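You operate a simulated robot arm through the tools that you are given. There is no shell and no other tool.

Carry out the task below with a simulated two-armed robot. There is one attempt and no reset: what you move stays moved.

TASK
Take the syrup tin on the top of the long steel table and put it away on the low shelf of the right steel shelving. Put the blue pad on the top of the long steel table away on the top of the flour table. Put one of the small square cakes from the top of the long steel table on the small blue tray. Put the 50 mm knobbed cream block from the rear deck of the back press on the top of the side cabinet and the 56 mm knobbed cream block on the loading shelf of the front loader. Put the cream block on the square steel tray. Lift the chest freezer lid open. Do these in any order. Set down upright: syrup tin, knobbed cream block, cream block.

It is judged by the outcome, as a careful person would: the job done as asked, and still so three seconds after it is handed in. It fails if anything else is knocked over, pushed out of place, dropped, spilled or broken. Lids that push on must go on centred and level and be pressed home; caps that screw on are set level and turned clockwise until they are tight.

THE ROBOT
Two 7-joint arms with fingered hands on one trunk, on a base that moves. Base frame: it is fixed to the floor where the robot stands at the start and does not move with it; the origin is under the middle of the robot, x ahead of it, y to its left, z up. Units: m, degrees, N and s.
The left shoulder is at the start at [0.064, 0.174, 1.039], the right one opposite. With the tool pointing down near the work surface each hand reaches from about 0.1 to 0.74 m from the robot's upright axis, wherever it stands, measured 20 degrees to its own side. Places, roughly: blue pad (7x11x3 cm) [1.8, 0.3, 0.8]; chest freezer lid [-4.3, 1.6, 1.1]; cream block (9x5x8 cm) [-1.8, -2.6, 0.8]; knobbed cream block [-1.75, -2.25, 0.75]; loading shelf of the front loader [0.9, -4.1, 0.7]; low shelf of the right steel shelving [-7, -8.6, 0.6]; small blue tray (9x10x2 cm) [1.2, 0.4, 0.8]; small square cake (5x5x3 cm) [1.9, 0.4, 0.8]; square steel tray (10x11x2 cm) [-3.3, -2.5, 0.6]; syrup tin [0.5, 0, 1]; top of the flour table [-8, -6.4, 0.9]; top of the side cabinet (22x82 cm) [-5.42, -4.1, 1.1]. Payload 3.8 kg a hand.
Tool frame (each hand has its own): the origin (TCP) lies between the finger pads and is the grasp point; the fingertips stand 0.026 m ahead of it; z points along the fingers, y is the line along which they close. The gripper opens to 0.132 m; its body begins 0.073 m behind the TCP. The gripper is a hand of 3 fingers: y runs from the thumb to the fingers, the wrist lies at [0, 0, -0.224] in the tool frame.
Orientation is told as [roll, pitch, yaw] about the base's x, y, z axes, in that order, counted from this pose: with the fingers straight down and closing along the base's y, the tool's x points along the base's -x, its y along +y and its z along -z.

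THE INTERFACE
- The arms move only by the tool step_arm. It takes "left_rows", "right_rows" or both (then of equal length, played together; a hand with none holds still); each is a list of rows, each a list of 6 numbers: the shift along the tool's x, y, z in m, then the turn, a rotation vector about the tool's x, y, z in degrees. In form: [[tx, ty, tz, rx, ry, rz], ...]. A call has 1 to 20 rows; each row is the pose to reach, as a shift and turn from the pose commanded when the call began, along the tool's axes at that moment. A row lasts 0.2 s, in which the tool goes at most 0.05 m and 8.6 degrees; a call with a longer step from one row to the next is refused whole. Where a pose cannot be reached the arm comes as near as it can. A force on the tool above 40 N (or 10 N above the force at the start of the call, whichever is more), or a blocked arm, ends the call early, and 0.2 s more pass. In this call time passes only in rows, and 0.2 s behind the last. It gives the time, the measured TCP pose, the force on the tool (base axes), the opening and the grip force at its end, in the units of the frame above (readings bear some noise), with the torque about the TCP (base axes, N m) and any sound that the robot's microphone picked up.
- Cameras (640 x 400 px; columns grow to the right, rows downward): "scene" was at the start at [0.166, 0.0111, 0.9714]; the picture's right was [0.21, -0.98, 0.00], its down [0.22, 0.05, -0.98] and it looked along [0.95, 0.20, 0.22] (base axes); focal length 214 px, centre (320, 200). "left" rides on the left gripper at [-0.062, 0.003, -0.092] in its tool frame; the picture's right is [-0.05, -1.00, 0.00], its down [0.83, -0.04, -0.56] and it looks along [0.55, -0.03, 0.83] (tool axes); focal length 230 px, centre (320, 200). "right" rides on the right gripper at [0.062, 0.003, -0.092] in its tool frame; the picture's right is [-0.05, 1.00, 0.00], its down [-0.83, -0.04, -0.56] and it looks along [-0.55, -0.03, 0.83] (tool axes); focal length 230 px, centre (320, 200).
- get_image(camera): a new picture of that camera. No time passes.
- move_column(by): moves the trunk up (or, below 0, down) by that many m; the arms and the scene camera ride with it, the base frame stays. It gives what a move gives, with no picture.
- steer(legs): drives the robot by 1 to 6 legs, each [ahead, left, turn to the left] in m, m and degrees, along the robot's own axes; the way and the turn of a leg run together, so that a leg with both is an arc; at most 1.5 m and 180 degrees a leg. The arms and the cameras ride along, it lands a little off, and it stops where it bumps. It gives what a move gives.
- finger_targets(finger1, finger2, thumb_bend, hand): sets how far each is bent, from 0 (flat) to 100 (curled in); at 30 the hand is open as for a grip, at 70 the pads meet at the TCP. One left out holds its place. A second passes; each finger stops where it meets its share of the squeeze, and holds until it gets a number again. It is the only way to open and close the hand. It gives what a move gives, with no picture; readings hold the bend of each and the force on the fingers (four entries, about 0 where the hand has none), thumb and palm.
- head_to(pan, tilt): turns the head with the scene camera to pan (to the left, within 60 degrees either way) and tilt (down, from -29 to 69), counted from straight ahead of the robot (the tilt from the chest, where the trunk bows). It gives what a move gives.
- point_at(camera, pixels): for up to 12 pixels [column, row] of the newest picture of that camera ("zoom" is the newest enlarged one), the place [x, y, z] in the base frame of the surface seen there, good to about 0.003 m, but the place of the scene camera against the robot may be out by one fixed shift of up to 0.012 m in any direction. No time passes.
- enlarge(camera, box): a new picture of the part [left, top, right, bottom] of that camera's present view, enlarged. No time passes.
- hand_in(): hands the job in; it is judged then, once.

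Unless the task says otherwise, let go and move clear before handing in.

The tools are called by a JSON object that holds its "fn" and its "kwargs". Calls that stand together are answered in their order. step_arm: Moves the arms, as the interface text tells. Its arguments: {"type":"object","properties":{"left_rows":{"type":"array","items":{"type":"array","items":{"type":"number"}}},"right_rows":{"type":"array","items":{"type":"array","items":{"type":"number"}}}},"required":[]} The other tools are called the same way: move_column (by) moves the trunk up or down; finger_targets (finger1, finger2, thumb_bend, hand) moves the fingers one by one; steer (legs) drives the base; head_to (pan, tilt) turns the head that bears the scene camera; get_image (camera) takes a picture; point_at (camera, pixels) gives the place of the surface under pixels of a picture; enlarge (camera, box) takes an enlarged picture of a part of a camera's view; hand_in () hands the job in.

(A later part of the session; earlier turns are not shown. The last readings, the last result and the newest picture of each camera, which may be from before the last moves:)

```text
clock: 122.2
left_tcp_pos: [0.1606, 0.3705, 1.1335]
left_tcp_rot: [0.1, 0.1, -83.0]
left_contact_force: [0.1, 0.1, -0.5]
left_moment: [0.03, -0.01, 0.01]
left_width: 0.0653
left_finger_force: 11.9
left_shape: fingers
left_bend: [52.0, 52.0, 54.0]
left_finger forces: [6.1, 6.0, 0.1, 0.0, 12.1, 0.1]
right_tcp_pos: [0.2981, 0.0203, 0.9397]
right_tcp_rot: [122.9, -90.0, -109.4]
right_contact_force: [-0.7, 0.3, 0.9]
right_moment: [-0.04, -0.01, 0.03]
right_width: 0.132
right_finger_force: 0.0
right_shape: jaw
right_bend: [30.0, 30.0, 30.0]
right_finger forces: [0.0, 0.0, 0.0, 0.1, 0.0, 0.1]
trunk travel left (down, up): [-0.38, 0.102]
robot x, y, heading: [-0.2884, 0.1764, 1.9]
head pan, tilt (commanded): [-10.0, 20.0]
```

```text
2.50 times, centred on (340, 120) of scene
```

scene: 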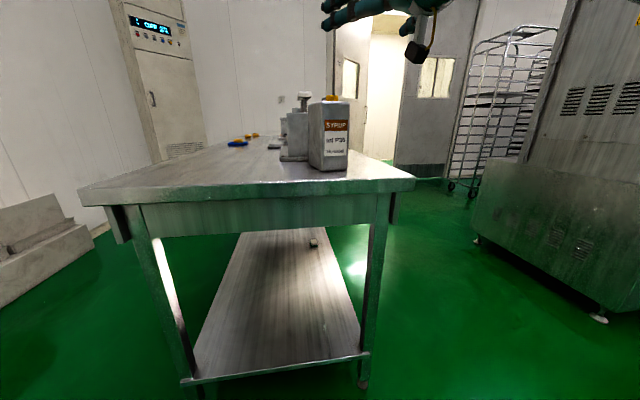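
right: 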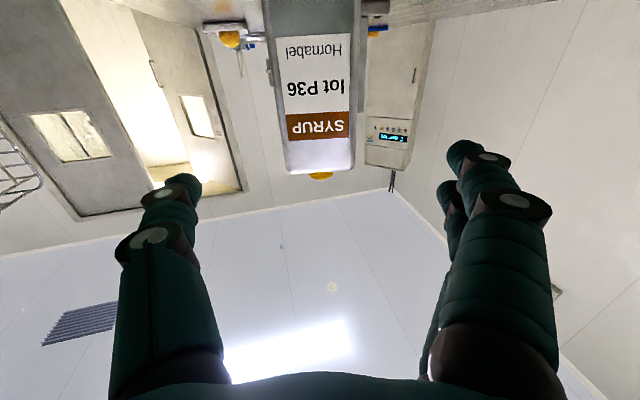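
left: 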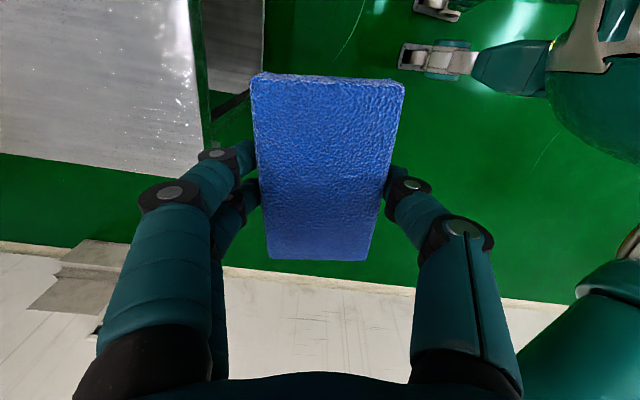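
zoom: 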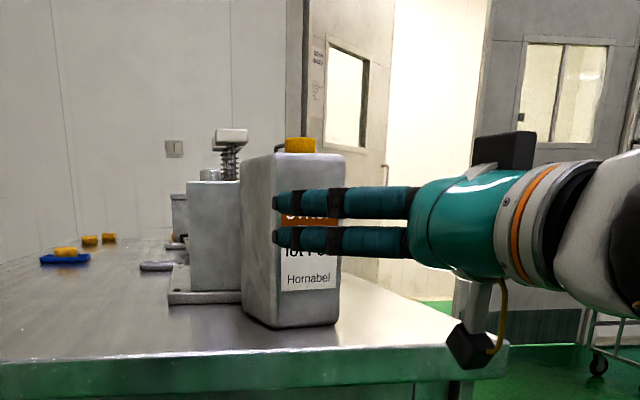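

The tin shows upside-down between the fingers (columns 265–360). I'll measure its face with this camera.

{"fn": "point_at", "kwargs": {"camera": "right", "pixels": [[280, 80], [350, 80], [285, 160], [350, 158], [318, 60], [318, 130], [320, 176], [272, 30], [358, 30]]}}

```text
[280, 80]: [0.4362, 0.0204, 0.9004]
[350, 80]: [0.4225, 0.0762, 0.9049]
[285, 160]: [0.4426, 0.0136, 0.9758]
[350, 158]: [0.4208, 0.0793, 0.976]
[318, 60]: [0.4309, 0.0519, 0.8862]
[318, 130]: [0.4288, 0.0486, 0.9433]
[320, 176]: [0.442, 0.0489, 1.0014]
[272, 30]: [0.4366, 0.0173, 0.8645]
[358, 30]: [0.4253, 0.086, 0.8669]
```

Front centre ≈ (0.430, 0.049); the hand is aligned within 3 mm. I'll advance so the fingers straddle the tin body.

{"fn": "step_arm", "kwargs": {"right_rows": [[0.003, -0.003, 0.04, 0, 0, 0], [0.003, -0.003, 0.08, 0, 0, 0], [0.003, -0.003, 0.115, 0, 0, 0], [0.003, -0.003, 0.145, 0, 0, 0], [0.003, -0.003, 0.17, 0, 0, 0], [0.003, -0.003, 0.183, 0, 0, 0], [0.003, -0.003, 0.183, 0, 0, 0]]}}

{"fn": "get_image", "kwargs": {"camera": "right"}}

{"fn": "enlarge", "kwargs": {"camera": "scene", "box": [240, 40, 440, 200]}}

```text
clock: 123.8
left_tcp_pos: [0.1617, 0.3704, 1.1336]
left_tcp_rot: [0.0, 0.0, -83.1]
left_contact_force: [0.2, -0.5, 0.3]
left_moment: [0.0, 0.02, 0.03]
left_width: 0.0653
left_finger_force: 12.2
left_shape: fingers
left_bend: [52.0, 52.0, 54.0]
left_finger forces: [6.1, 5.9, 0.0, 0.0, 12.1, 0.0]
right_tcp_pos: [0.4773, 0.0586, 0.9375]
right_tcp_rot: [74.2, -90.0, -60.7]
right_contact_force: [-3.6, -1.1, -1.1]
right_moment: [0.04, -0.04, 0.01]
right_width: 0.1318
right_finger_force: 0.1
right_shape: jaw
right_bend: [30.0, 30.0, 30.0]
right_finger forces: [1.1, 1.1, 0.0, 0.0, 2.4, 0.0]
trunk travel left (down, up): [-0.38, 0.102]
robot x, y, heading: [-0.2891, 0.1743, 2.0]
head pan, tilt (commanded): [-10.0, 20.0]
```

```text
taken
```

right: 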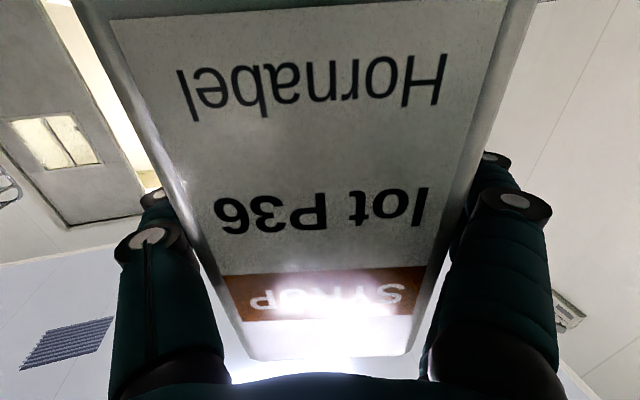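

```text
2.50 times, centred on (340, 120) of scene
```

zoom: 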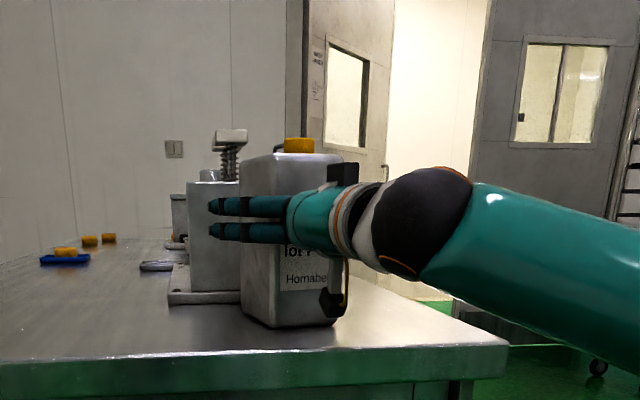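

A light touch (3.6 N) indicates the finger roots reach the tin's front. I'll back off 8 mm and then close.

{"fn": "step_arm", "kwargs": {"right_rows": [[0, 0, -0.008, 0, 0, 0], [0, 0, -0.008, 0, 0, 0]]}}

{"fn": "finger_targets", "kwargs": {"hand": "right", "finger1": 45, "finger2": 45, "thumb_bend": 45}}

{"fn": "get_image", "kwargs": {"camera": "right"}}

```text
clock: 124.3
left_tcp_pos: [0.1603, 0.369, 1.1322]
left_tcp_rot: [0.0, 0.0, -83.1]
left_contact_force: [-0.4, 0.3, -0.8]
left_moment: [0.0, 0.0, -0.02]
left_width: 0.0652
left_finger_force: 12.2
left_shape: fingers
left_bend: [52.0, 52.0, 54.0]
left_finger forces: [6.1, 6.0, 0.1, 0.0, 12.1, 0.0]
right_tcp_pos: [0.4696, 0.0563, 0.9371]
right_tcp_rot: [173.2, -90.0, -159.7]
right_contact_force: [0.8, -0.4, -0.6]
right_moment: [0.02, 0.02, 0.01]
right_width: 0.132
right_finger_force: 0.0
right_shape: jaw
right_bend: [30.0, 30.0, 30.0]
right_finger forces: [0.0, 0.0, 0.1, 0.1, 0.0, 0.1]
trunk travel left (down, up): [-0.38, 0.102]
robot x, y, heading: [-0.2889, 0.1768, 1.8]
head pan, tilt (commanded): [-10.0, 20.0]
```

```text
clock: 125.3
left_tcp_pos: [0.1602, 0.3703, 1.1326]
left_tcp_rot: [-0.1, 0.0, -83.0]
left_contact_force: [-0.5, -0.1, -0.7]
left_moment: [0.0, -0.01, 0.0]
left_width: 0.0654
left_finger_force: 12.5
left_shape: fingers
left_bend: [52.0, 52.0, 54.0]
left_finger forces: [6.1, 6.0, 0.1, 0.0, 12.0, 0.0]
right_tcp_pos: [0.4703, 0.0577, 0.9368]
right_tcp_rot: [147.2, -90.0, -133.7]
right_contact_force: [-3.2, 2.2, 0.4]
right_moment: [-0.02, -0.01, -0.08]
right_width: 0.0887
right_finger_force: 5.6
right_shape: fingers
right_bend: [44.0, 44.0, 45.0]
right_finger forces: [3.9, 3.9, 0.0, 0.1, 4.1, 0.1]
trunk travel left (down, up): [-0.38, 0.102]
robot x, y, heading: [-0.2896, 0.1745, 1.7]
head pan, tilt (commanded): [-10.0, 20.0]
```

```text
taken
```

right: 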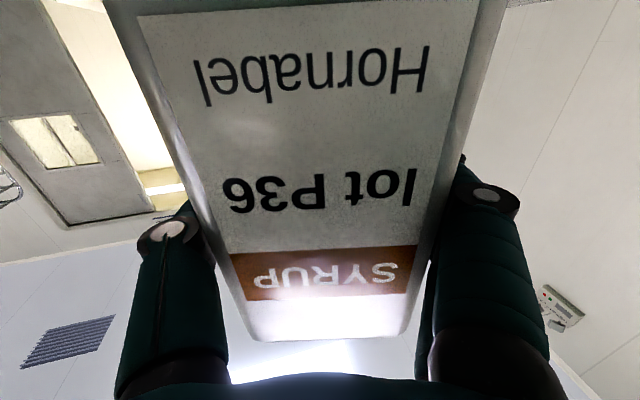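

Contact made symmetrically (~4 N each). I'll squeeze further and see that the tin doesn't get pushed away.

{"fn": "finger_targets", "kwargs": {"hand": "right", "finger1": 52, "finger2": 52, "thumb_bend": 52}}

{"fn": "get_image", "kwargs": {"camera": "right"}}

{"fn": "enlarge", "kwargs": {"camera": "scene", "box": [240, 40, 440, 200]}}

```text
clock: 126.3
left_tcp_pos: [0.159, 0.3706, 1.1325]
left_tcp_rot: [0.0, 0.0, -83.0]
left_contact_force: [-0.2, 0.0, -0.3]
left_moment: [0.02, -0.01, 0.01]
left_width: 0.0652
left_finger_force: 12.1
left_shape: fingers
left_bend: [52.0, 52.0, 54.0]
left_finger forces: [6.1, 6.1, 0.1, 0.0, 12.1, 0.0]
right_tcp_pos: [0.4699, 0.0571, 0.9362]
right_tcp_rot: [164.9, -89.9, -151.3]
right_contact_force: [-2.5, 2.3, -0.2]
right_moment: [0.0, -0.03, 0.06]
right_width: 0.0778
right_finger_force: 16.4
right_shape: fingers
right_bend: [49.0, 49.0, 50.0]
right_finger forces: [9.1, 8.9, 0.0, 0.1, 14.5, 0.0]
trunk travel left (down, up): [-0.38, 0.102]
robot x, y, heading: [-0.289, 0.1757, 2.0]
head pan, tilt (commanded): [-10.0, 20.0]
```

```text
taken
```

right: 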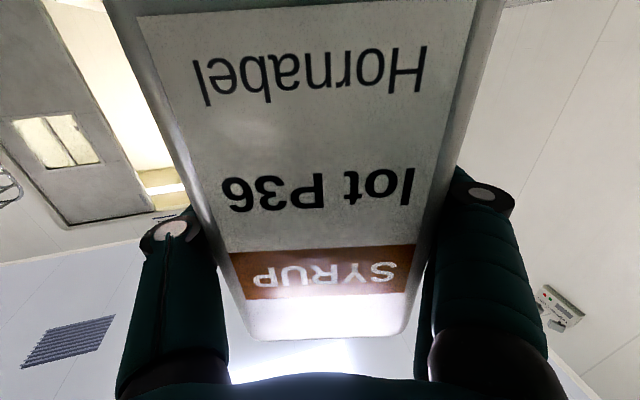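

```text
2.50 times, centred on (340, 120) of scene
```

zoom: 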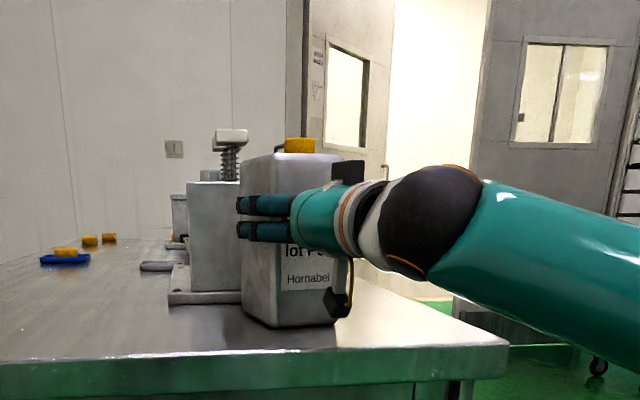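

The tin hasn't moved and grip is building (16 N). I'll squeeze firmer for the ~2 kg load.

{"fn": "finger_targets", "kwargs": {"hand": "right", "finger1": 62, "finger2": 62, "thumb_bend": 62}}

{"fn": "get_image", "kwargs": {"camera": "right"}}

```text
clock: 127.3
left_tcp_pos: [0.1595, 0.3702, 1.1318]
left_tcp_rot: [0.0, 0.0, -83.0]
left_contact_force: [0.7, -0.9, -1.1]
left_moment: [-0.01, -0.01, -0.02]
left_width: 0.0652
left_finger_force: 11.9
left_shape: fingers
left_bend: [52.0, 52.0, 54.0]
left_finger forces: [6.1, 6.0, 0.1, 0.1, 12.2, 0.0]
right_tcp_pos: [0.4706, 0.057, 0.9372]
right_tcp_rot: [165.3, -89.9, -151.8]
right_contact_force: [0.4, 1.3, 0.2]
right_moment: [-0.01, 0.01, -0.04]
right_width: 0.0756
right_finger_force: 27.2
right_shape: fingers
right_bend: [52.0, 52.0, 54.0]
right_finger forces: [14.4, 14.5, 0.1, 0.1, 26.2, 0.1]
trunk travel left (down, up): [-0.38, 0.102]
robot x, y, heading: [-0.2883, 0.1748, 1.8]
head pan, tilt (commanded): [-10.0, 20.0]
```

```text
taken
```

right: 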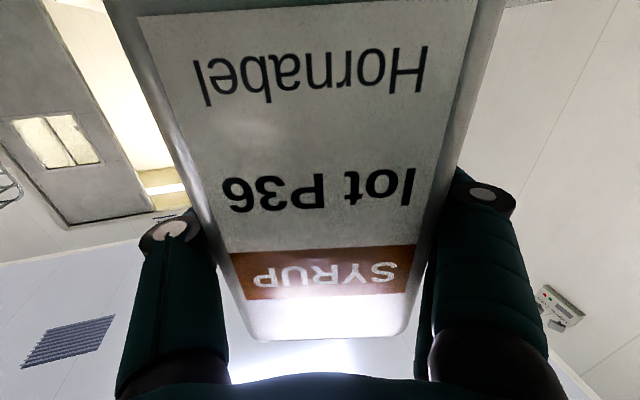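

Grip at 27 N. I'll lift 2 cm to test the weight and slip.

{"fn": "step_arm", "kwargs": {"right_rows": [[-0.005, 0, 0, 0, 0, 0], [-0.012, 0, 0, 0, 0, 0], [-0.02, 0, 0, 0, 0, 0], [-0.02, 0, 0, 0, 0, 0]]}}

{"fn": "get_image", "kwargs": {"camera": "right"}}

{"fn": "enlarge", "kwargs": {"camera": "scene", "box": [240, 40, 440, 200]}}

```text
clock: 128.3
left_tcp_pos: [0.1633, 0.3699, 1.1329]
left_tcp_rot: [-0.2, 0.0, -83.1]
left_contact_force: [0.1, -0.7, -0.2]
left_moment: [-0.02, 0.01, -0.01]
left_width: 0.0653
left_finger_force: 12.1
left_shape: fingers
left_bend: [52.0, 52.0, 54.0]
left_finger forces: [6.0, 6.0, 0.1, 0.1, 12.1, 0.0]
right_tcp_pos: [0.4719, 0.057, 0.9547]
right_tcp_rot: [17.4, -89.8, -3.9]
right_contact_force: [0.1, 0.1, -13.3]
right_moment: [-0.04, 0.15, -0.01]
right_width: 0.0756
right_finger_force: 26.7
right_shape: fingers
right_bend: [52.0, 52.0, 54.0]
right_finger forces: [14.2, 13.3, 0.0, 0.0, 26.5, 0.1]
trunk travel left (down, up): [-0.38, 0.102]
robot x, y, heading: [-0.2897, 0.1743, 1.8]
head pan, tilt (commanded): [-10.0, 20.0]
```

```text
taken
```

right: 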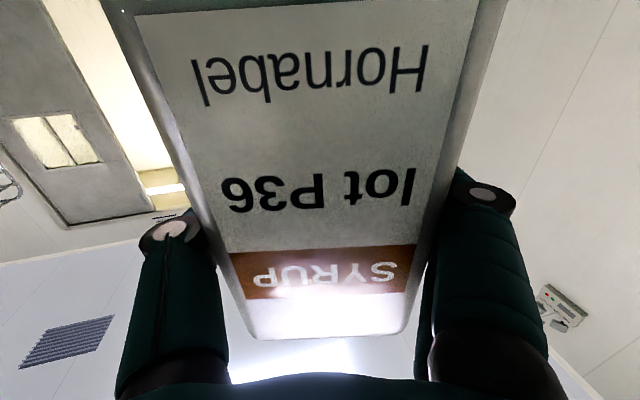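

```text
2.50 times, centred on (340, 120) of scene
```

zoom: 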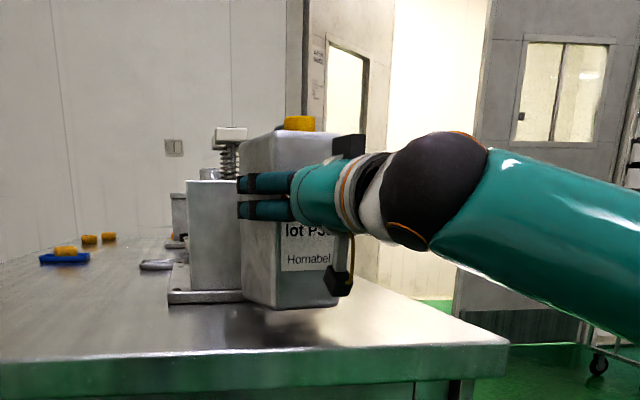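

The tin is held level, weighing about 1.36 kg. I'll squeeze slightly more, lift clear, back the robot off and bring the tin closer.

{"fn": "finger_targets", "kwargs": {"hand": "right", "finger1": 66, "finger2": 66, "thumb_bend": 66}}

{"fn": "step_arm", "kwargs": {"right_rows": [[-0.03, 0, 0, 0, 0, 0], [-0.06, 0, 0, 0, 0, 0], [-0.09, 0, 0, 0, 0, 0], [-0.11, 0, 0, 0, 0, 0]]}}

{"fn": "steer", "kwargs": {"legs": [[-0.5, 0, 0]]}}

{"fn": "step_arm", "kwargs": {"right_rows": [[0.02, -0.01, -0.03, 0, 0, 0], [0.04, -0.02, -0.06, 0, 0, 0], [0.06, -0.03, -0.09, 0, 0, 0], [0.08, -0.04, -0.12, 0, 0, 0], [0.1, -0.05, -0.14, 0, 0, 0], [0.1, -0.05, -0.14, 0, 0, 0]]}}

{"fn": "get_image", "kwargs": {"camera": "scene"}}

```text
clock: 129.3
left_tcp_pos: [0.1614, 0.3704, 1.1325]
left_tcp_rot: [0.0, 0.0, -83.0]
left_contact_force: [0.5, -0.6, -0.9]
left_moment: [-0.02, -0.03, -0.01]
left_width: 0.0652
left_finger_force: 11.9
left_shape: fingers
left_bend: [52.0, 52.0, 54.0]
left_finger forces: [6.1, 6.1, 0.0, 0.0, 12.1, 0.1]
right_tcp_pos: [0.4719, 0.0568, 0.9561]
right_tcp_rot: [22.7, -89.9, -9.2]
right_contact_force: [1.1, 0.2, -13.8]
right_moment: [-0.05, 0.13, 0.0]
right_width: 0.0755
right_finger_force: 29.0
right_shape: fingers
right_bend: [53.0, 52.0, 56.0]
right_finger forces: [14.6, 14.6, 0.1, 0.0, 28.1, 0.0]
trunk travel left (down, up): [-0.38, 0.102]
robot x, y, heading: [-0.29, 0.1784, 1.5]
head pan, tilt (commanded): [-10.0, 20.0]
```

```text
clock: 130.3
left_tcp_pos: [0.1624, 0.3707, 1.133]
left_tcp_rot: [0.0, 0.0, -83.0]
left_contact_force: [-0.2, -0.3, -0.4]
left_moment: [0.02, 0.0, 0.0]
left_width: 0.0655
left_finger_force: 12.5
left_shape: fingers
left_bend: [52.0, 52.0, 54.0]
left_finger forces: [6.1, 5.9, 0.0, 0.1, 12.1, 0.0]
right_tcp_pos: [0.4704, 0.0561, 1.0651]
right_tcp_rot: [5.3, -90.0, 8.4]
right_contact_force: [-0.9, 0.3, -12.6]
right_moment: [-0.01, 0.15, 0.02]
right_width: 0.0756
right_finger_force: 28.6
right_shape: fingers
right_bend: [53.0, 52.0, 56.0]
right_finger forces: [14.5, 14.4, 0.0, 0.0, 27.7, 0.1]
trunk travel left (down, up): [-0.38, 0.102]
robot x, y, heading: [-0.2885, 0.1785, 1.5]
head pan, tilt (commanded): [-10.0, 20.0]
```

```text
clock: 133.3
left_tcp_pos: [-0.3403, 0.3561, 1.1329]
left_tcp_rot: [0.0, 0.0, -82.9]
left_contact_force: [0.0, 0.0, -1.1]
left_moment: [0.01, 0.0, -0.02]
left_width: 0.0654
left_finger_force: 11.6
left_shape: fingers
left_bend: [52.0, 52.0, 54.0]
left_finger forces: [6.1, 5.9, 0.0, 0.1, 12.1, 0.0]
right_tcp_pos: [-0.0302, 0.0422, 1.0654]
right_tcp_rot: [20.7, -90.0, -7.0]
right_contact_force: [0.0, 0.5, -13.9]
right_moment: [-0.08, 0.13, 0.01]
right_width: 0.0754
right_finger_force: 28.7
right_shape: fingers
right_bend: [53.0, 52.0, 56.0]
right_finger forces: [14.4, 14.5, 0.1, 0.1, 27.8, 0.0]
trunk travel left (down, up): [-0.38, 0.102]
robot x, y, heading: [-0.7923, 0.1592, 1.9]
head pan, tilt (commanded): [-10.0, 20.0]
```

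```text
clock: 134.7
left_tcp_pos: [-0.341, 0.3566, 1.132]
left_tcp_rot: [-0.2, 0.0, -82.9]
left_contact_force: [0.6, 0.0, -0.4]
left_moment: [0.01, 0.02, 0.0]
left_width: 0.0652
left_finger_force: 12.0
left_shape: fingers
left_bend: [52.0, 52.0, 54.0]
left_finger forces: [6.0, 6.0, 0.0, 0.0, 12.1, 0.0]
right_tcp_pos: [-0.1543, -0.0397, 0.9662]
right_tcp_rot: [21.5, -90.0, -7.9]
right_contact_force: [0.7, 0.3, -12.4]
right_moment: [-0.03, 0.15, -0.01]
right_width: 0.0754
right_finger_force: 27.6
right_shape: fingers
right_bend: [53.0, 52.0, 56.0]
right_finger forces: [14.3, 14.1, 0.1, 0.0, 27.4, 0.1]
trunk travel left (down, up): [-0.38, 0.102]
robot x, y, heading: [-0.7895, 0.1576, 1.8]
head pan, tilt (commanded): [-10.0, 20.0]
```

```text
taken
```

scene: 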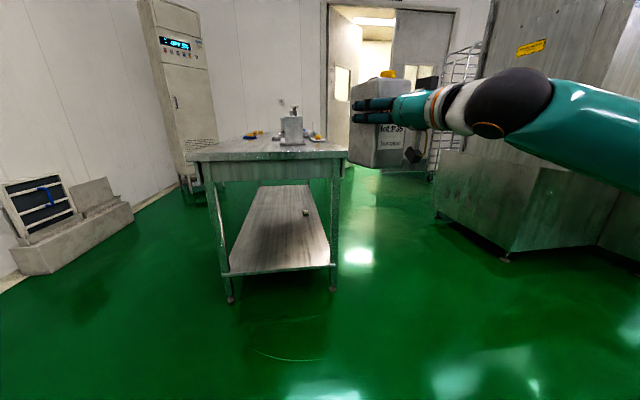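

The tin is carried securely. Now I'll turn around and head along the open aisle toward the far side of the room.

{"fn": "steer", "kwargs": {"legs": [[0, 0, 178], [1.5, 0, 0], [1.5, 0, 0]]}}

{"fn": "head_to", "kwargs": {"pan": 45, "tilt": 15}}

{"fn": "get_image", "kwargs": {"camera": "scene"}}

{"fn": "head_to", "kwargs": {"pan": -30, "tilt": 15}}

{"fn": "get_image", "kwargs": {"camera": "scene"}}

```text
clock: 156.2
left_tcp_pos: [-4.2267, 0.1478, 1.1316]
left_tcp_rot: [-0.1, 0.0, 91.9]
left_contact_force: [0.4, 0.1, -0.1]
left_moment: [0.0, 0.01, -0.02]
left_width: 0.0645
left_finger_force: 11.4
left_shape: fingers
left_bend: [52.0, 52.0, 54.0]
left_finger forces: [5.9, 5.8, 0.0, 0.0, 11.5, 0.0]
right_tcp_pos: [-4.3753, 0.5587, 0.966]
right_tcp_rot: [20.0, -89.7, 168.4]
right_contact_force: [-0.8, 0.0, -13.1]
right_moment: [0.06, -0.2, 0.02]
right_width: 0.075
right_finger_force: 23.8
right_shape: fingers
right_bend: [53.0, 52.0, 57.0]
right_finger forces: [12.1, 12.0, 0.0, 0.1, 24.0, 0.1]
trunk travel left (down, up): [-0.38, 0.102]
robot x, y, heading: [-3.7589, 0.305, 176.4]
head pan, tilt (commanded): [-10.0, 20.0]
```

```text
clock: 157.4
left_tcp_pos: [-4.2265, 0.1465, 1.1316]
left_tcp_rot: [0.0, 0.0, 91.9]
left_contact_force: [0.4, 0.9, -0.6]
left_moment: [0.02, -0.02, -0.01]
left_width: 0.0648
left_finger_force: 11.7
left_shape: fingers
left_bend: [52.0, 52.0, 54.0]
left_finger forces: [5.8, 5.8, 0.0, 0.0, 11.5, 0.0]
right_tcp_pos: [-4.3754, 0.5573, 0.9661]
right_tcp_rot: [18.4, -89.8, 170.0]
right_contact_force: [0.3, -0.2, -13.4]
right_moment: [0.02, -0.17, 0.0]
right_width: 0.0748
right_finger_force: 24.2
right_shape: fingers
right_bend: [53.0, 52.0, 57.0]
right_finger forces: [12.2, 12.0, 0.0, 0.0, 24.2, 0.0]
trunk travel left (down, up): [-0.38, 0.102]
robot x, y, heading: [-3.7582, 0.2972, 176.4]
head pan, tilt (commanded): [45.0, 15.0]
```

```text
taken
```

scene: 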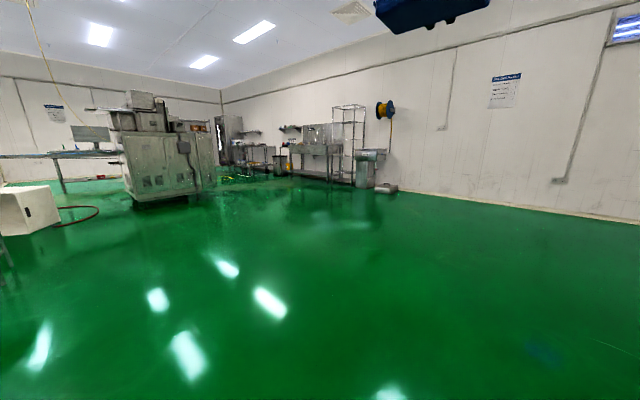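

```text
clock: 158.9
left_tcp_pos: [-4.2272, 0.1481, 1.1328]
left_tcp_rot: [0.0, 0.0, 91.9]
left_contact_force: [0.4, 0.2, -1.1]
left_moment: [0.03, -0.01, -0.01]
left_width: 0.0645
left_finger_force: 11.4
left_shape: fingers
left_bend: [52.0, 52.0, 54.0]
left_finger forces: [5.8, 5.8, 0.1, 0.0, 11.6, 0.0]
right_tcp_pos: [-4.3743, 0.5585, 0.9663]
right_tcp_rot: [18.4, -89.8, 170.0]
right_contact_force: [-0.5, -0.4, -13.0]
right_moment: [0.01, -0.17, 0.01]
right_width: 0.0749
right_finger_force: 24.1
right_shape: fingers
right_bend: [53.0, 52.0, 57.0]
right_finger forces: [12.1, 12.0, 0.0, 0.0, 24.1, 0.1]
trunk travel left (down, up): [-0.38, 0.102]
robot x, y, heading: [-3.761, 0.3029, 176.6]
head pan, tilt (commanded): [-30.0, 15.0]
```

```text
taken
```

scene: 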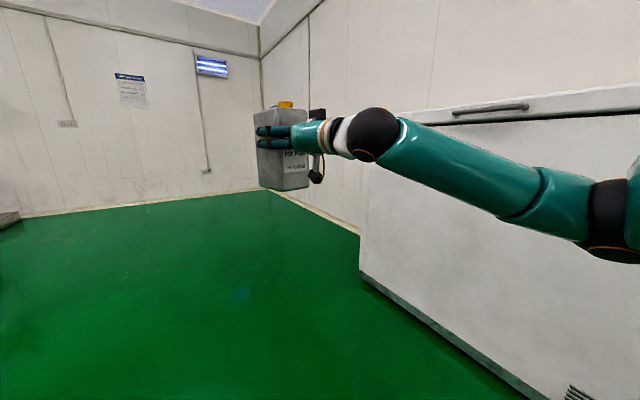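

The chest freezer is close on the right, with a bar handle at (490,108) on its lid. While here I'll measure it for later, and the far furniture.

{"fn": "point_at", "kwargs": {"camera": "scene", "pixels": [[455, 111], [490, 108], [527, 105], [490, 118], [400, 112], [600, 95], [365, 120], [362, 270], [520, 130], [640, 80], [500, 200]]}}

{"fn": "enlarge", "kwargs": {"camera": "scene", "box": [400, 60, 640, 180]}}

```text
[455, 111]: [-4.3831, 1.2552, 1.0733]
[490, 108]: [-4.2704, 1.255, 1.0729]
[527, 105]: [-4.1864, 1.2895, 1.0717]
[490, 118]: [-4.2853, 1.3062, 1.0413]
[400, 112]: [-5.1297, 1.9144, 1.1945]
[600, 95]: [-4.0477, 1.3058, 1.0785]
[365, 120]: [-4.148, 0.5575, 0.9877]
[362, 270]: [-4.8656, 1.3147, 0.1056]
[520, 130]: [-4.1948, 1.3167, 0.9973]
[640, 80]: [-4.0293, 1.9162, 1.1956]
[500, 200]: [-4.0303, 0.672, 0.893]
```

```text
2.67 times, centred on (520, 120) of scene
```

zoom: 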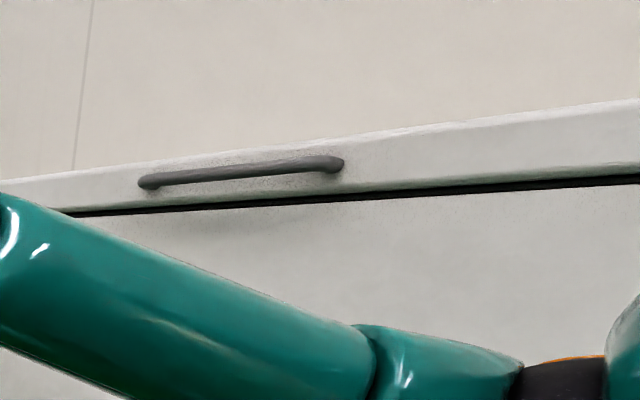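

Freezer handle: x −4.39…−4.18, y≈1.26, z≈1.07 — noted. Now I'll continue toward the sink-side aisle.

{"fn": "steer", "kwargs": {"legs": [[0, 0, 27], [1.5, 0, 0], [1.4, 0, 0], [0, 0, 66]]}}

{"fn": "head_to", "kwargs": {"pan": 0, "tilt": 12}}

{"fn": "get_image", "kwargs": {"camera": "scene"}}

{"fn": "head_to", "kwargs": {"pan": 45, "tilt": 12}}

{"fn": "get_image", "kwargs": {"camera": "scene"}}

```text
clock: 177.1
left_tcp_pos: [-6.2733, -1.311, 1.132]
left_tcp_rot: [0.0, 0.1, -177.8]
left_contact_force: [-0.7, -0.2, -0.6]
left_moment: [-0.03, -0.03, -0.01]
left_width: 0.0645
left_finger_force: 11.4
left_shape: fingers
left_bend: [52.0, 52.0, 54.0]
left_finger forces: [5.8, 5.6, 0.1, 0.1, 11.2, 0.0]
right_tcp_pos: [-6.685, -1.4617, 0.966]
right_tcp_rot: [17.0, -89.8, -98.5]
right_contact_force: [-0.2, 0.0, -12.7]
right_moment: [0.18, 0.04, 0.03]
right_width: 0.0746
right_finger_force: 22.8
right_shape: fingers
right_bend: [53.0, 52.0, 57.0]
right_finger forces: [11.5, 11.2, 0.0, 0.0, 22.8, 0.1]
trunk travel left (down, up): [-0.38, 0.102]
robot x, y, heading: [-6.4307, -0.8435, -93.0]
head pan, tilt (commanded): [-30.0, 15.0]
```

```text
clock: 178.1
left_tcp_pos: [-6.274, -1.3094, 1.1327]
left_tcp_rot: [0.0, 0.0, -177.9]
left_contact_force: [-0.5, 0.6, -0.9]
left_moment: [0.02, -0.04, -0.01]
left_width: 0.0644
left_finger_force: 11.0
left_shape: fingers
left_bend: [52.0, 52.0, 54.0]
left_finger forces: [5.7, 5.6, 0.0, 0.1, 11.3, 0.0]
right_tcp_pos: [-6.6842, -1.4614, 0.9659]
right_tcp_rot: [16.5, -89.6, -97.9]
right_contact_force: [0.9, 0.3, -12.1]
right_moment: [0.19, 0.02, 0.01]
right_width: 0.0745
right_finger_force: 22.3
right_shape: fingers
right_bend: [53.0, 52.0, 57.0]
right_finger forces: [11.5, 11.2, 0.1, 0.0, 22.9, 0.0]
trunk travel left (down, up): [-0.38, 0.102]
robot x, y, heading: [-6.4292, -0.8474, -93.5]
head pan, tilt (commanded): [0.0, 12.0]
```

```text
taken
```

scene: 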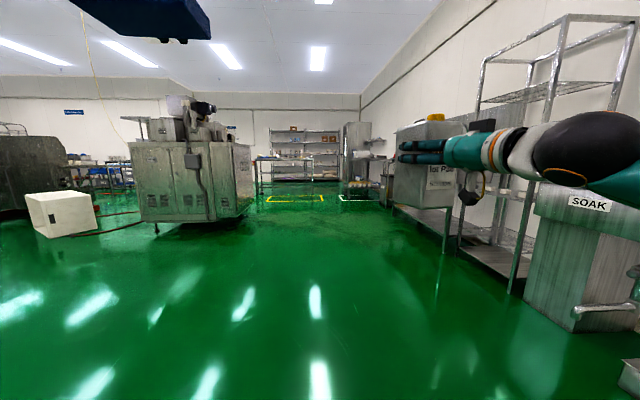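

```text
clock: 179.2
left_tcp_pos: [-6.2744, -1.3106, 1.1326]
left_tcp_rot: [0.1, 0.0, -178.0]
left_contact_force: [0.0, -0.1, -0.2]
left_moment: [-0.02, 0.0, 0.0]
left_width: 0.0642
left_finger_force: 11.7
left_shape: fingers
left_bend: [52.0, 52.0, 54.0]
left_finger forces: [5.7, 5.6, 0.1, 0.1, 11.3, 0.0]
right_tcp_pos: [-6.6846, -1.4612, 0.9654]
right_tcp_rot: [16.1, -89.7, -97.5]
right_contact_force: [0.7, -0.1, -12.4]
right_moment: [0.15, 0.0, 0.0]
right_width: 0.0745
right_finger_force: 22.8
right_shape: fingers
right_bend: [53.0, 52.0, 57.0]
right_finger forces: [11.5, 11.2, 0.0, 0.1, 23.0, 0.0]
trunk travel left (down, up): [-0.38, 0.102]
robot x, y, heading: [-6.4299, -0.847, -93.3]
head pan, tilt (commanded): [45.0, 12.0]
```

```text
taken
```

scene: 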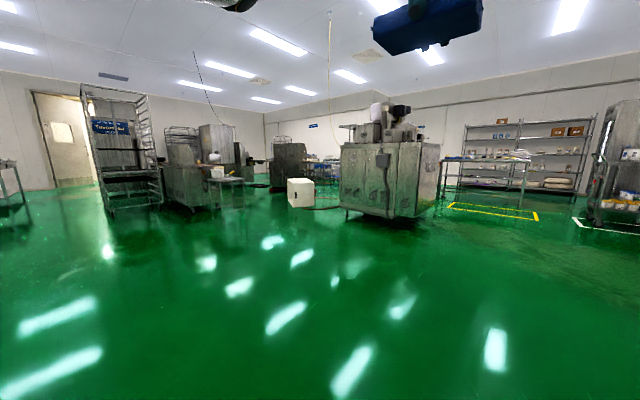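

The shelving is ahead at the back wall and the side machine to the left. I'll measure the aisle's limits from this picture before driving on.

{"fn": "point_at", "kwargs": {"camera": "scene", "pixels": [[435, 208], [390, 215], [345, 205], [420, 150], [470, 160], [525, 165], [538, 214], [600, 220], [575, 225], [450, 160], [300, 200], [440, 205]]}}

{"fn": "head_to", "kwargs": {"pan": 5, "tilt": 12}}

{"fn": "enlarge", "kwargs": {"camera": "scene", "box": [240, 100, 440, 225]}}

```text
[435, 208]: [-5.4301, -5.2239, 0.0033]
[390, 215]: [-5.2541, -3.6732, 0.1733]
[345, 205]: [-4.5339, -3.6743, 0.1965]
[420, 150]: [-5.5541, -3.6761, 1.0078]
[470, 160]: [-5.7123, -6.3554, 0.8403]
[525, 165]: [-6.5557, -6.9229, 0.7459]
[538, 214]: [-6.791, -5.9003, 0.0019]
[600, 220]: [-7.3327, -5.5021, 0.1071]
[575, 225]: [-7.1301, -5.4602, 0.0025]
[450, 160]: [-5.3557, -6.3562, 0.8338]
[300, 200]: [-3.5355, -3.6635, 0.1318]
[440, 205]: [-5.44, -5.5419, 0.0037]
```

```text
clock: 180.3
left_tcp_pos: [-6.2743, -1.3102, 1.1327]
left_tcp_rot: [0.0, 0.0, -177.9]
left_contact_force: [-0.2, -0.1, -0.3]
left_moment: [0.0, -0.02, 0.01]
left_width: 0.0645
left_finger_force: 11.4
left_shape: fingers
left_bend: [52.0, 52.0, 54.0]
left_finger forces: [5.7, 5.6, 0.0, 0.0, 11.3, 0.1]
right_tcp_pos: [-6.6845, -1.4614, 0.9658]
right_tcp_rot: [16.7, -89.7, -98.1]
right_contact_force: [0.0, -0.4, -11.6]
right_moment: [0.14, 0.03, -0.02]
right_width: 0.0744
right_finger_force: 22.8
right_shape: fingers
right_bend: [53.0, 52.0, 57.0]
right_finger forces: [11.5, 11.3, 0.0, 0.0, 22.9, 0.1]
trunk travel left (down, up): [-0.38, 0.102]
robot x, y, heading: [-6.4279, -0.8467, -93.5]
head pan, tilt (commanded): [5.0, 12.0]
```

```text
3.20 times, centred on (340, 162) of scene
```

zoom: 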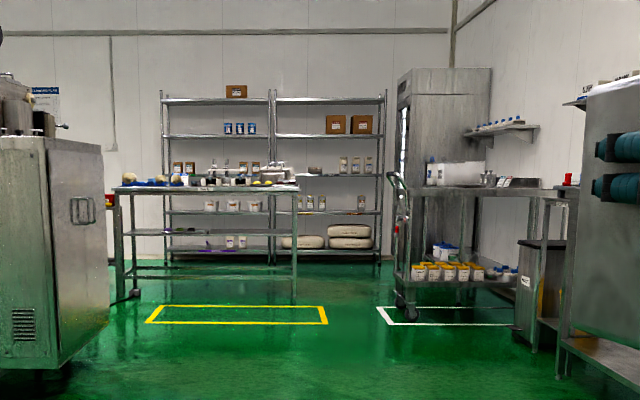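

I see two shelving bays at the back wall; the right one spans zoom columns 273–385. I'll measure the shelves, trolley and flour table in this zoom.

{"fn": "point_at", "kwargs": {"camera": "zoom", "pixels": [[330, 212], [330, 248], [330, 175], [330, 137], [384, 212], [296, 212], [405, 315], [392, 180], [470, 188], [455, 285], [295, 295], [540, 190]]}}

```text
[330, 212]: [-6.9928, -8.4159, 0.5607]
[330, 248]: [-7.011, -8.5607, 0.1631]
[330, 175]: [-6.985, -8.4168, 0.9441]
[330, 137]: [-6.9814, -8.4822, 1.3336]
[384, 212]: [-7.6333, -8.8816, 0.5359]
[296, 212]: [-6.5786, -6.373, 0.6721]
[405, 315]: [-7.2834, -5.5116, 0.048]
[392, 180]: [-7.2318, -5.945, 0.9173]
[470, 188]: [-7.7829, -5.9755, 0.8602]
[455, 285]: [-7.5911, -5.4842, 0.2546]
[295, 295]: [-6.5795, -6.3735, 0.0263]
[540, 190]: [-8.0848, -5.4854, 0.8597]
```

Shelf surfaces of the right bay are at z≈0.56, 0.94, 1.33 (front edge y≈−8.42), so the low shelf has about 0.36 m headroom. I'll drive closer for a better look.

{"fn": "steer", "kwargs": {"legs": [[0, 0, 3.2], [1.5, 0, 0], [1.5, 0, 0]]}}

{"fn": "head_to", "kwargs": {"pan": 0, "tilt": 15}}

{"fn": "get_image", "kwargs": {"camera": "scene"}}

{"fn": "head_to", "kwargs": {"pan": -45, "tilt": 15}}

{"fn": "get_image", "kwargs": {"camera": "scene"}}

```text
clock: 195.3
left_tcp_pos: [-6.2268, -4.324, 1.1325]
left_tcp_rot: [0.0, 0.0, -173.9]
left_contact_force: [-0.3, 0.1, -1.3]
left_moment: [0.01, 0.02, -0.01]
left_width: 0.0644
left_finger_force: 11.4
left_shape: fingers
left_bend: [52.0, 52.0, 54.0]
left_finger forces: [5.8, 5.6, 0.0, 0.0, 11.3, 0.0]
right_tcp_pos: [-6.6263, -4.501, 0.9635]
right_tcp_rot: [16.5, -89.7, -94.0]
right_contact_force: [0.1, -0.1, -13.0]
right_moment: [0.16, 0.09, 0.0]
right_width: 0.0745
right_finger_force: 23.2
right_shape: fingers
right_bend: [53.0, 52.0, 57.0]
right_finger forces: [11.6, 11.3, 0.0, 0.1, 23.0, 0.0]
trunk travel left (down, up): [-0.38, 0.102]
robot x, y, heading: [-6.4116, -3.8689, -88.9]
head pan, tilt (commanded): [5.0, 12.0]
```

```text
clock: 195.9
left_tcp_pos: [-6.2277, -4.322, 1.1317]
left_tcp_rot: [-0.1, 0.0, -173.9]
left_contact_force: [0.0, 0.0, -0.2]
left_moment: [0.0, 0.0, -0.02]
left_width: 0.064
left_finger_force: 11.3
left_shape: fingers
left_bend: [52.0, 52.0, 54.0]
left_finger forces: [5.7, 5.5, 0.0, 0.1, 11.3, 0.1]
right_tcp_pos: [-6.626, -4.5013, 0.9648]
right_tcp_rot: [15.7, -89.5, -93.1]
right_contact_force: [0.0, 0.8, -12.0]
right_moment: [0.17, 0.07, 0.03]
right_width: 0.0743
right_finger_force: 22.9
right_shape: fingers
right_bend: [53.0, 52.0, 57.0]
right_finger forces: [11.6, 11.3, 0.1, 0.0, 23.0, 0.0]
trunk travel left (down, up): [-0.38, 0.102]
robot x, y, heading: [-6.4116, -3.8644, -89.1]
head pan, tilt (commanded): [0.0, 15.0]
```

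```text
taken
```

scene: 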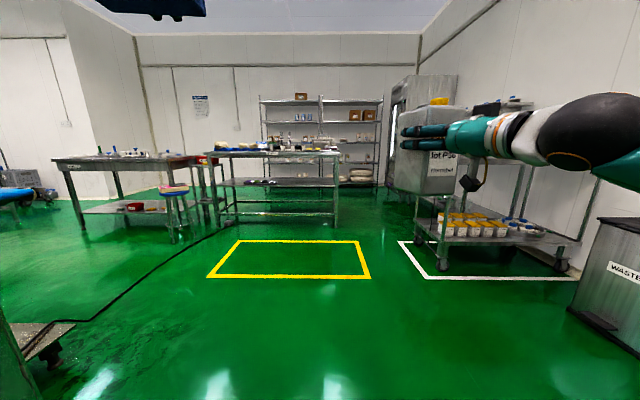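

```text
clock: 197.0
left_tcp_pos: [-6.2281, -4.3235, 1.1327]
left_tcp_rot: [0.0, 0.0, -173.9]
left_contact_force: [0.0, 0.5, -0.2]
left_moment: [0.0, -0.02, 0.01]
left_width: 0.0641
left_finger_force: 11.4
left_shape: fingers
left_bend: [52.0, 52.0, 54.0]
left_finger forces: [5.7, 5.5, 0.1, 0.0, 11.4, 0.0]
right_tcp_pos: [-6.6245, -4.5021, 0.9648]
right_tcp_rot: [15.3, -89.7, -92.7]
right_contact_force: [0.4, -0.3, -14.2]
right_moment: [0.14, 0.05, 0.03]
right_width: 0.0744
right_finger_force: 23.1
right_shape: fingers
right_bend: [53.0, 52.0, 57.0]
right_finger forces: [11.6, 11.3, 0.0, 0.0, 23.0, 0.0]
trunk travel left (down, up): [-0.38, 0.102]
robot x, y, heading: [-6.4126, -3.8653, -88.9]
head pan, tilt (commanded): [-45.0, 15.0]
```

```text
taken
```

scene: 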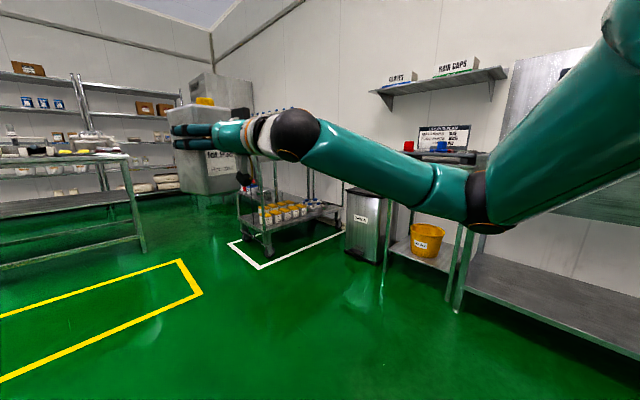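

The tin blocks my view of the area right. I'll lower the right hand by 0.2 m, advance a little and look again.

{"fn": "step_arm", "kwargs": {"right_rows": [[0.04, 0, 0, 0, 0, 0], [0.08, 0, 0, 0, 0, 0], [0.12, 0, 0, 0, 0, 0], [0.16, 0, 0, 0, 0, 0], [0.2, 0, 0, 0, 0, 0], [0.2, 0, 0, 0, 0, 0]]}}

{"fn": "steer", "kwargs": {"legs": [[0.7, 0, 0]]}}

{"fn": "move_column", "kwargs": {"by": 0.1}}

{"fn": "head_to", "kwargs": {"pan": -40, "tilt": 15}}

{"fn": "get_image", "kwargs": {"camera": "scene"}}

{"fn": "head_to", "kwargs": {"pan": 0, "tilt": 15}}

{"fn": "get_image", "kwargs": {"camera": "scene"}}

```text
clock: 198.4
left_tcp_pos: [-6.2278, -4.3225, 1.1322]
left_tcp_rot: [-0.1, 0.0, -173.9]
left_contact_force: [-0.3, 0.0, 0.6]
left_moment: [0.01, -0.03, -0.02]
left_width: 0.0642
left_finger_force: 11.2
left_shape: fingers
left_bend: [52.0, 52.0, 54.0]
left_finger forces: [5.7, 5.6, 0.0, 0.0, 11.3, 0.1]
right_tcp_pos: [-6.6251, -4.5012, 0.7648]
right_tcp_rot: [9.9, -89.7, -87.3]
right_contact_force: [-0.3, -0.3, -12.9]
right_moment: [0.17, 0.03, -0.01]
right_width: 0.0746
right_finger_force: 22.1
right_shape: fingers
right_bend: [53.0, 52.0, 57.0]
right_finger forces: [11.2, 10.9, 0.0, 0.1, 22.3, 0.0]
trunk travel left (down, up): [-0.38, 0.102]
robot x, y, heading: [-6.4113, -3.8705, -89.0]
head pan, tilt (commanded): [-45.0, 15.0]
```

```text
clock: 202.3
left_tcp_pos: [-6.2251, -5.0286, 1.1329]
left_tcp_rot: [0.0, 0.0, -174.5]
left_contact_force: [0.8, 0.3, -0.1]
left_moment: [0.0, 0.01, 0.0]
left_width: 0.0644
left_finger_force: 10.9
left_shape: fingers
left_bend: [52.0, 52.0, 54.0]
left_finger forces: [5.7, 5.6, 0.1, 0.0, 11.3, 0.0]
right_tcp_pos: [-6.6245, -5.2049, 0.7642]
right_tcp_rot: [14.6, -89.6, -92.6]
right_contact_force: [-0.1, -0.5, -13.7]
right_moment: [0.16, 0.02, 0.03]
right_width: 0.0742
right_finger_force: 22.6
right_shape: fingers
right_bend: [53.0, 52.0, 57.0]
right_finger forces: [11.2, 11.1, 0.0, 0.1, 22.5, 0.0]
trunk travel left (down, up): [-0.38, 0.102]
robot x, y, heading: [-6.4065, -4.5737, -89.5]
head pan, tilt (commanded): [-45.0, 15.0]
```

```text
clock: 203.6
left_tcp_pos: [-6.2249, -5.0305, 1.2296]
left_tcp_rot: [-0.2, 0.0, -174.3]
left_contact_force: [-0.3, 0.0, -1.3]
left_moment: [0.0, -0.02, -0.02]
left_width: 0.0644
left_finger_force: 11.4
left_shape: fingers
left_bend: [52.0, 52.0, 54.0]
left_finger forces: [5.7, 5.7, 0.0, 0.1, 11.4, 0.1]
right_tcp_pos: [-6.6261, -5.2043, 0.8622]
right_tcp_rot: [10.1, -89.3, -88.1]
right_contact_force: [-0.2, -0.4, -13.4]
right_moment: [0.16, 0.04, -0.02]
right_width: 0.0745
right_finger_force: 22.6
right_shape: fingers
right_bend: [53.0, 52.0, 57.0]
right_finger forces: [11.3, 11.1, 0.0, 0.0, 22.4, 0.0]
trunk travel left (down, up): [-0.48, 0.002]
robot x, y, heading: [-6.4085, -4.5728, -89.6]
head pan, tilt (commanded): [-45.0, 15.0]
```

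```text
clock: 204.3
left_tcp_pos: [-6.2251, -5.0284, 1.2322]
left_tcp_rot: [-0.1, 0.0, -174.4]
left_contact_force: [0.3, 0.1, -0.4]
left_moment: [-0.02, 0.0, -0.03]
left_width: 0.0645
left_finger_force: 11.4
left_shape: fingers
left_bend: [52.0, 52.0, 54.0]
left_finger forces: [5.8, 5.8, 0.0, 0.0, 11.4, 0.0]
right_tcp_pos: [-6.6241, -5.2048, 0.8652]
right_tcp_rot: [15.1, -89.6, -93.0]
right_contact_force: [-0.7, 0.2, -12.6]
right_moment: [0.2, 0.06, -0.02]
right_width: 0.0741
right_finger_force: 22.0
right_shape: fingers
right_bend: [53.0, 52.0, 57.0]
right_finger forces: [11.4, 11.1, 0.0, 0.1, 22.4, 0.0]
trunk travel left (down, up): [-0.48, 0.002]
robot x, y, heading: [-6.4103, -4.5733, -89.8]
head pan, tilt (commanded): [-40.0, 15.0]
```

```text
taken
```

scene: 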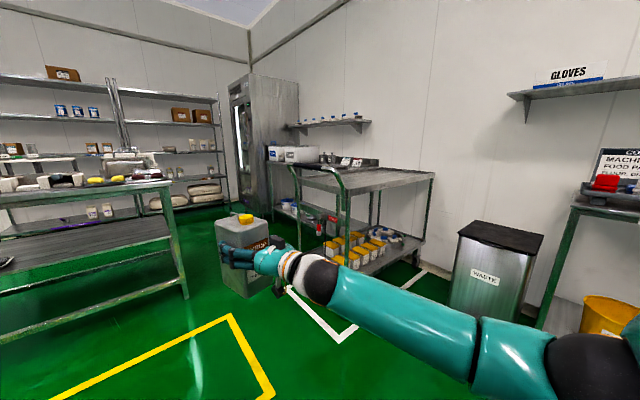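

```text
clock: 205.4
left_tcp_pos: [-6.2247, -5.0278, 1.2314]
left_tcp_rot: [0.1, -0.1, -174.5]
left_contact_force: [0.9, -0.4, -0.1]
left_moment: [-0.01, -0.01, -0.02]
left_width: 0.0645
left_finger_force: 11.0
left_shape: fingers
left_bend: [52.0, 52.0, 54.0]
left_finger forces: [5.7, 5.8, 0.0, 0.0, 11.5, 0.1]
right_tcp_pos: [-6.6246, -5.2042, 0.8655]
right_tcp_rot: [13.2, -89.6, -91.1]
right_contact_force: [0.0, 0.2, -12.7]
right_moment: [0.21, 0.03, 0.03]
right_width: 0.0742
right_finger_force: 22.8
right_shape: fingers
right_bend: [53.0, 52.0, 57.0]
right_finger forces: [11.3, 11.1, 0.0, 0.1, 22.4, 0.1]
trunk travel left (down, up): [-0.48, 0.002]
robot x, y, heading: [-6.4093, -4.5702, -89.6]
head pan, tilt (commanded): [0.0, 15.0]
```

```text
taken
```

scene: 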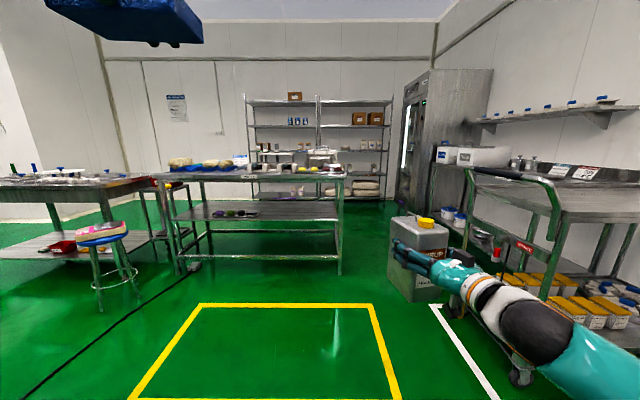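

The trolley stands in the white zone; the flour table seems to be behind it with white bins. I'll measure these in detail.

{"fn": "head_to", "kwargs": {"pan": -35, "tilt": 15}}

{"fn": "enlarge", "kwargs": {"camera": "scene", "box": [180, 110, 440, 270]}}

```text
clock: 206.4
left_tcp_pos: [-6.2239, -5.0288, 1.2326]
left_tcp_rot: [0.0, 0.0, -174.4]
left_contact_force: [-0.1, 0.2, -1.2]
left_moment: [-0.01, -0.01, -0.02]
left_width: 0.0644
left_finger_force: 11.1
left_shape: fingers
left_bend: [52.0, 52.0, 54.0]
left_finger forces: [5.8, 5.6, 0.0, 0.0, 11.5, 0.1]
right_tcp_pos: [-6.6253, -5.2052, 0.8647]
right_tcp_rot: [13.8, -89.6, -91.7]
right_contact_force: [-0.2, -0.2, -12.9]
right_moment: [0.14, 0.02, -0.02]
right_width: 0.0745
right_finger_force: 22.7
right_shape: fingers
right_bend: [53.0, 52.0, 57.0]
right_finger forces: [11.3, 11.1, 0.0, 0.0, 22.4, 0.0]
trunk travel left (down, up): [-0.48, 0.002]
robot x, y, heading: [-6.4078, -4.5763, -89.7]
head pan, tilt (commanded): [-35.0, 15.0]
```

```text
2.46 times, centred on (310, 190) of scene
```

zoom: 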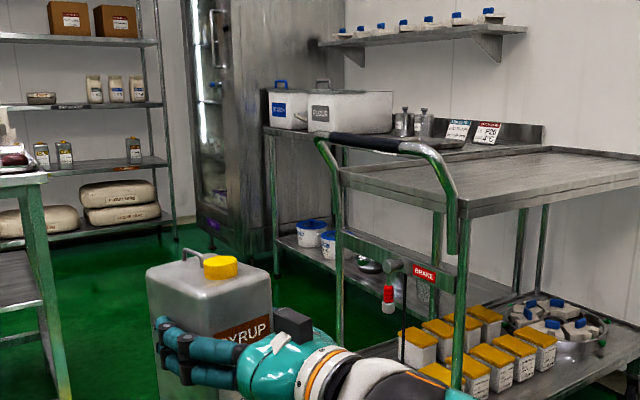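

{"fn": "point_at", "kwargs": {"camera": "zoom", "pixels": [[320, 140], [445, 165], [470, 212], [340, 183], [265, 130], [450, 160], [275, 235], [390, 130], [500, 145], [300, 135], [610, 180], [240, 150]]}}

{"fn": "point_at", "kwargs": {"camera": "zoom", "pixels": [[95, 163], [150, 160], [130, 100], [40, 167], [20, 180], [65, 395], [175, 240], [100, 235], [220, 250], [460, 380], [335, 340], [350, 145]]}}

```text
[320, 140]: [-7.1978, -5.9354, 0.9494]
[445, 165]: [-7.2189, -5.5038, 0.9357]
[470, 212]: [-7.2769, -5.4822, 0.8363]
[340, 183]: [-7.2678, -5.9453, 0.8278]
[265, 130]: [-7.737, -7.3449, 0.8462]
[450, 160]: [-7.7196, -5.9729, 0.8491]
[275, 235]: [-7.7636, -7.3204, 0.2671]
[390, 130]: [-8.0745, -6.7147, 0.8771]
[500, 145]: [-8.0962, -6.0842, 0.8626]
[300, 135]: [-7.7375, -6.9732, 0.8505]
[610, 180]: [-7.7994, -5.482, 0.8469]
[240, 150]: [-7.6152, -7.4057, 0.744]
```

```text
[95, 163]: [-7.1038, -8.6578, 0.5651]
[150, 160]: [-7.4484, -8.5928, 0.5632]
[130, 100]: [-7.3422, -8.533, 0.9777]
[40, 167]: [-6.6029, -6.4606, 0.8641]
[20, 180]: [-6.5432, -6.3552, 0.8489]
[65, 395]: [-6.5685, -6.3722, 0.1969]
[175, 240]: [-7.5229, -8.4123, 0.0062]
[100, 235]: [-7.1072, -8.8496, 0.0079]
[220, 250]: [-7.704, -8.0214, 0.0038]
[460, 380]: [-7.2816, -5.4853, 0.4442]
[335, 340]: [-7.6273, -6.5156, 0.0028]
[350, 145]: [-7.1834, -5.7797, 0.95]
```

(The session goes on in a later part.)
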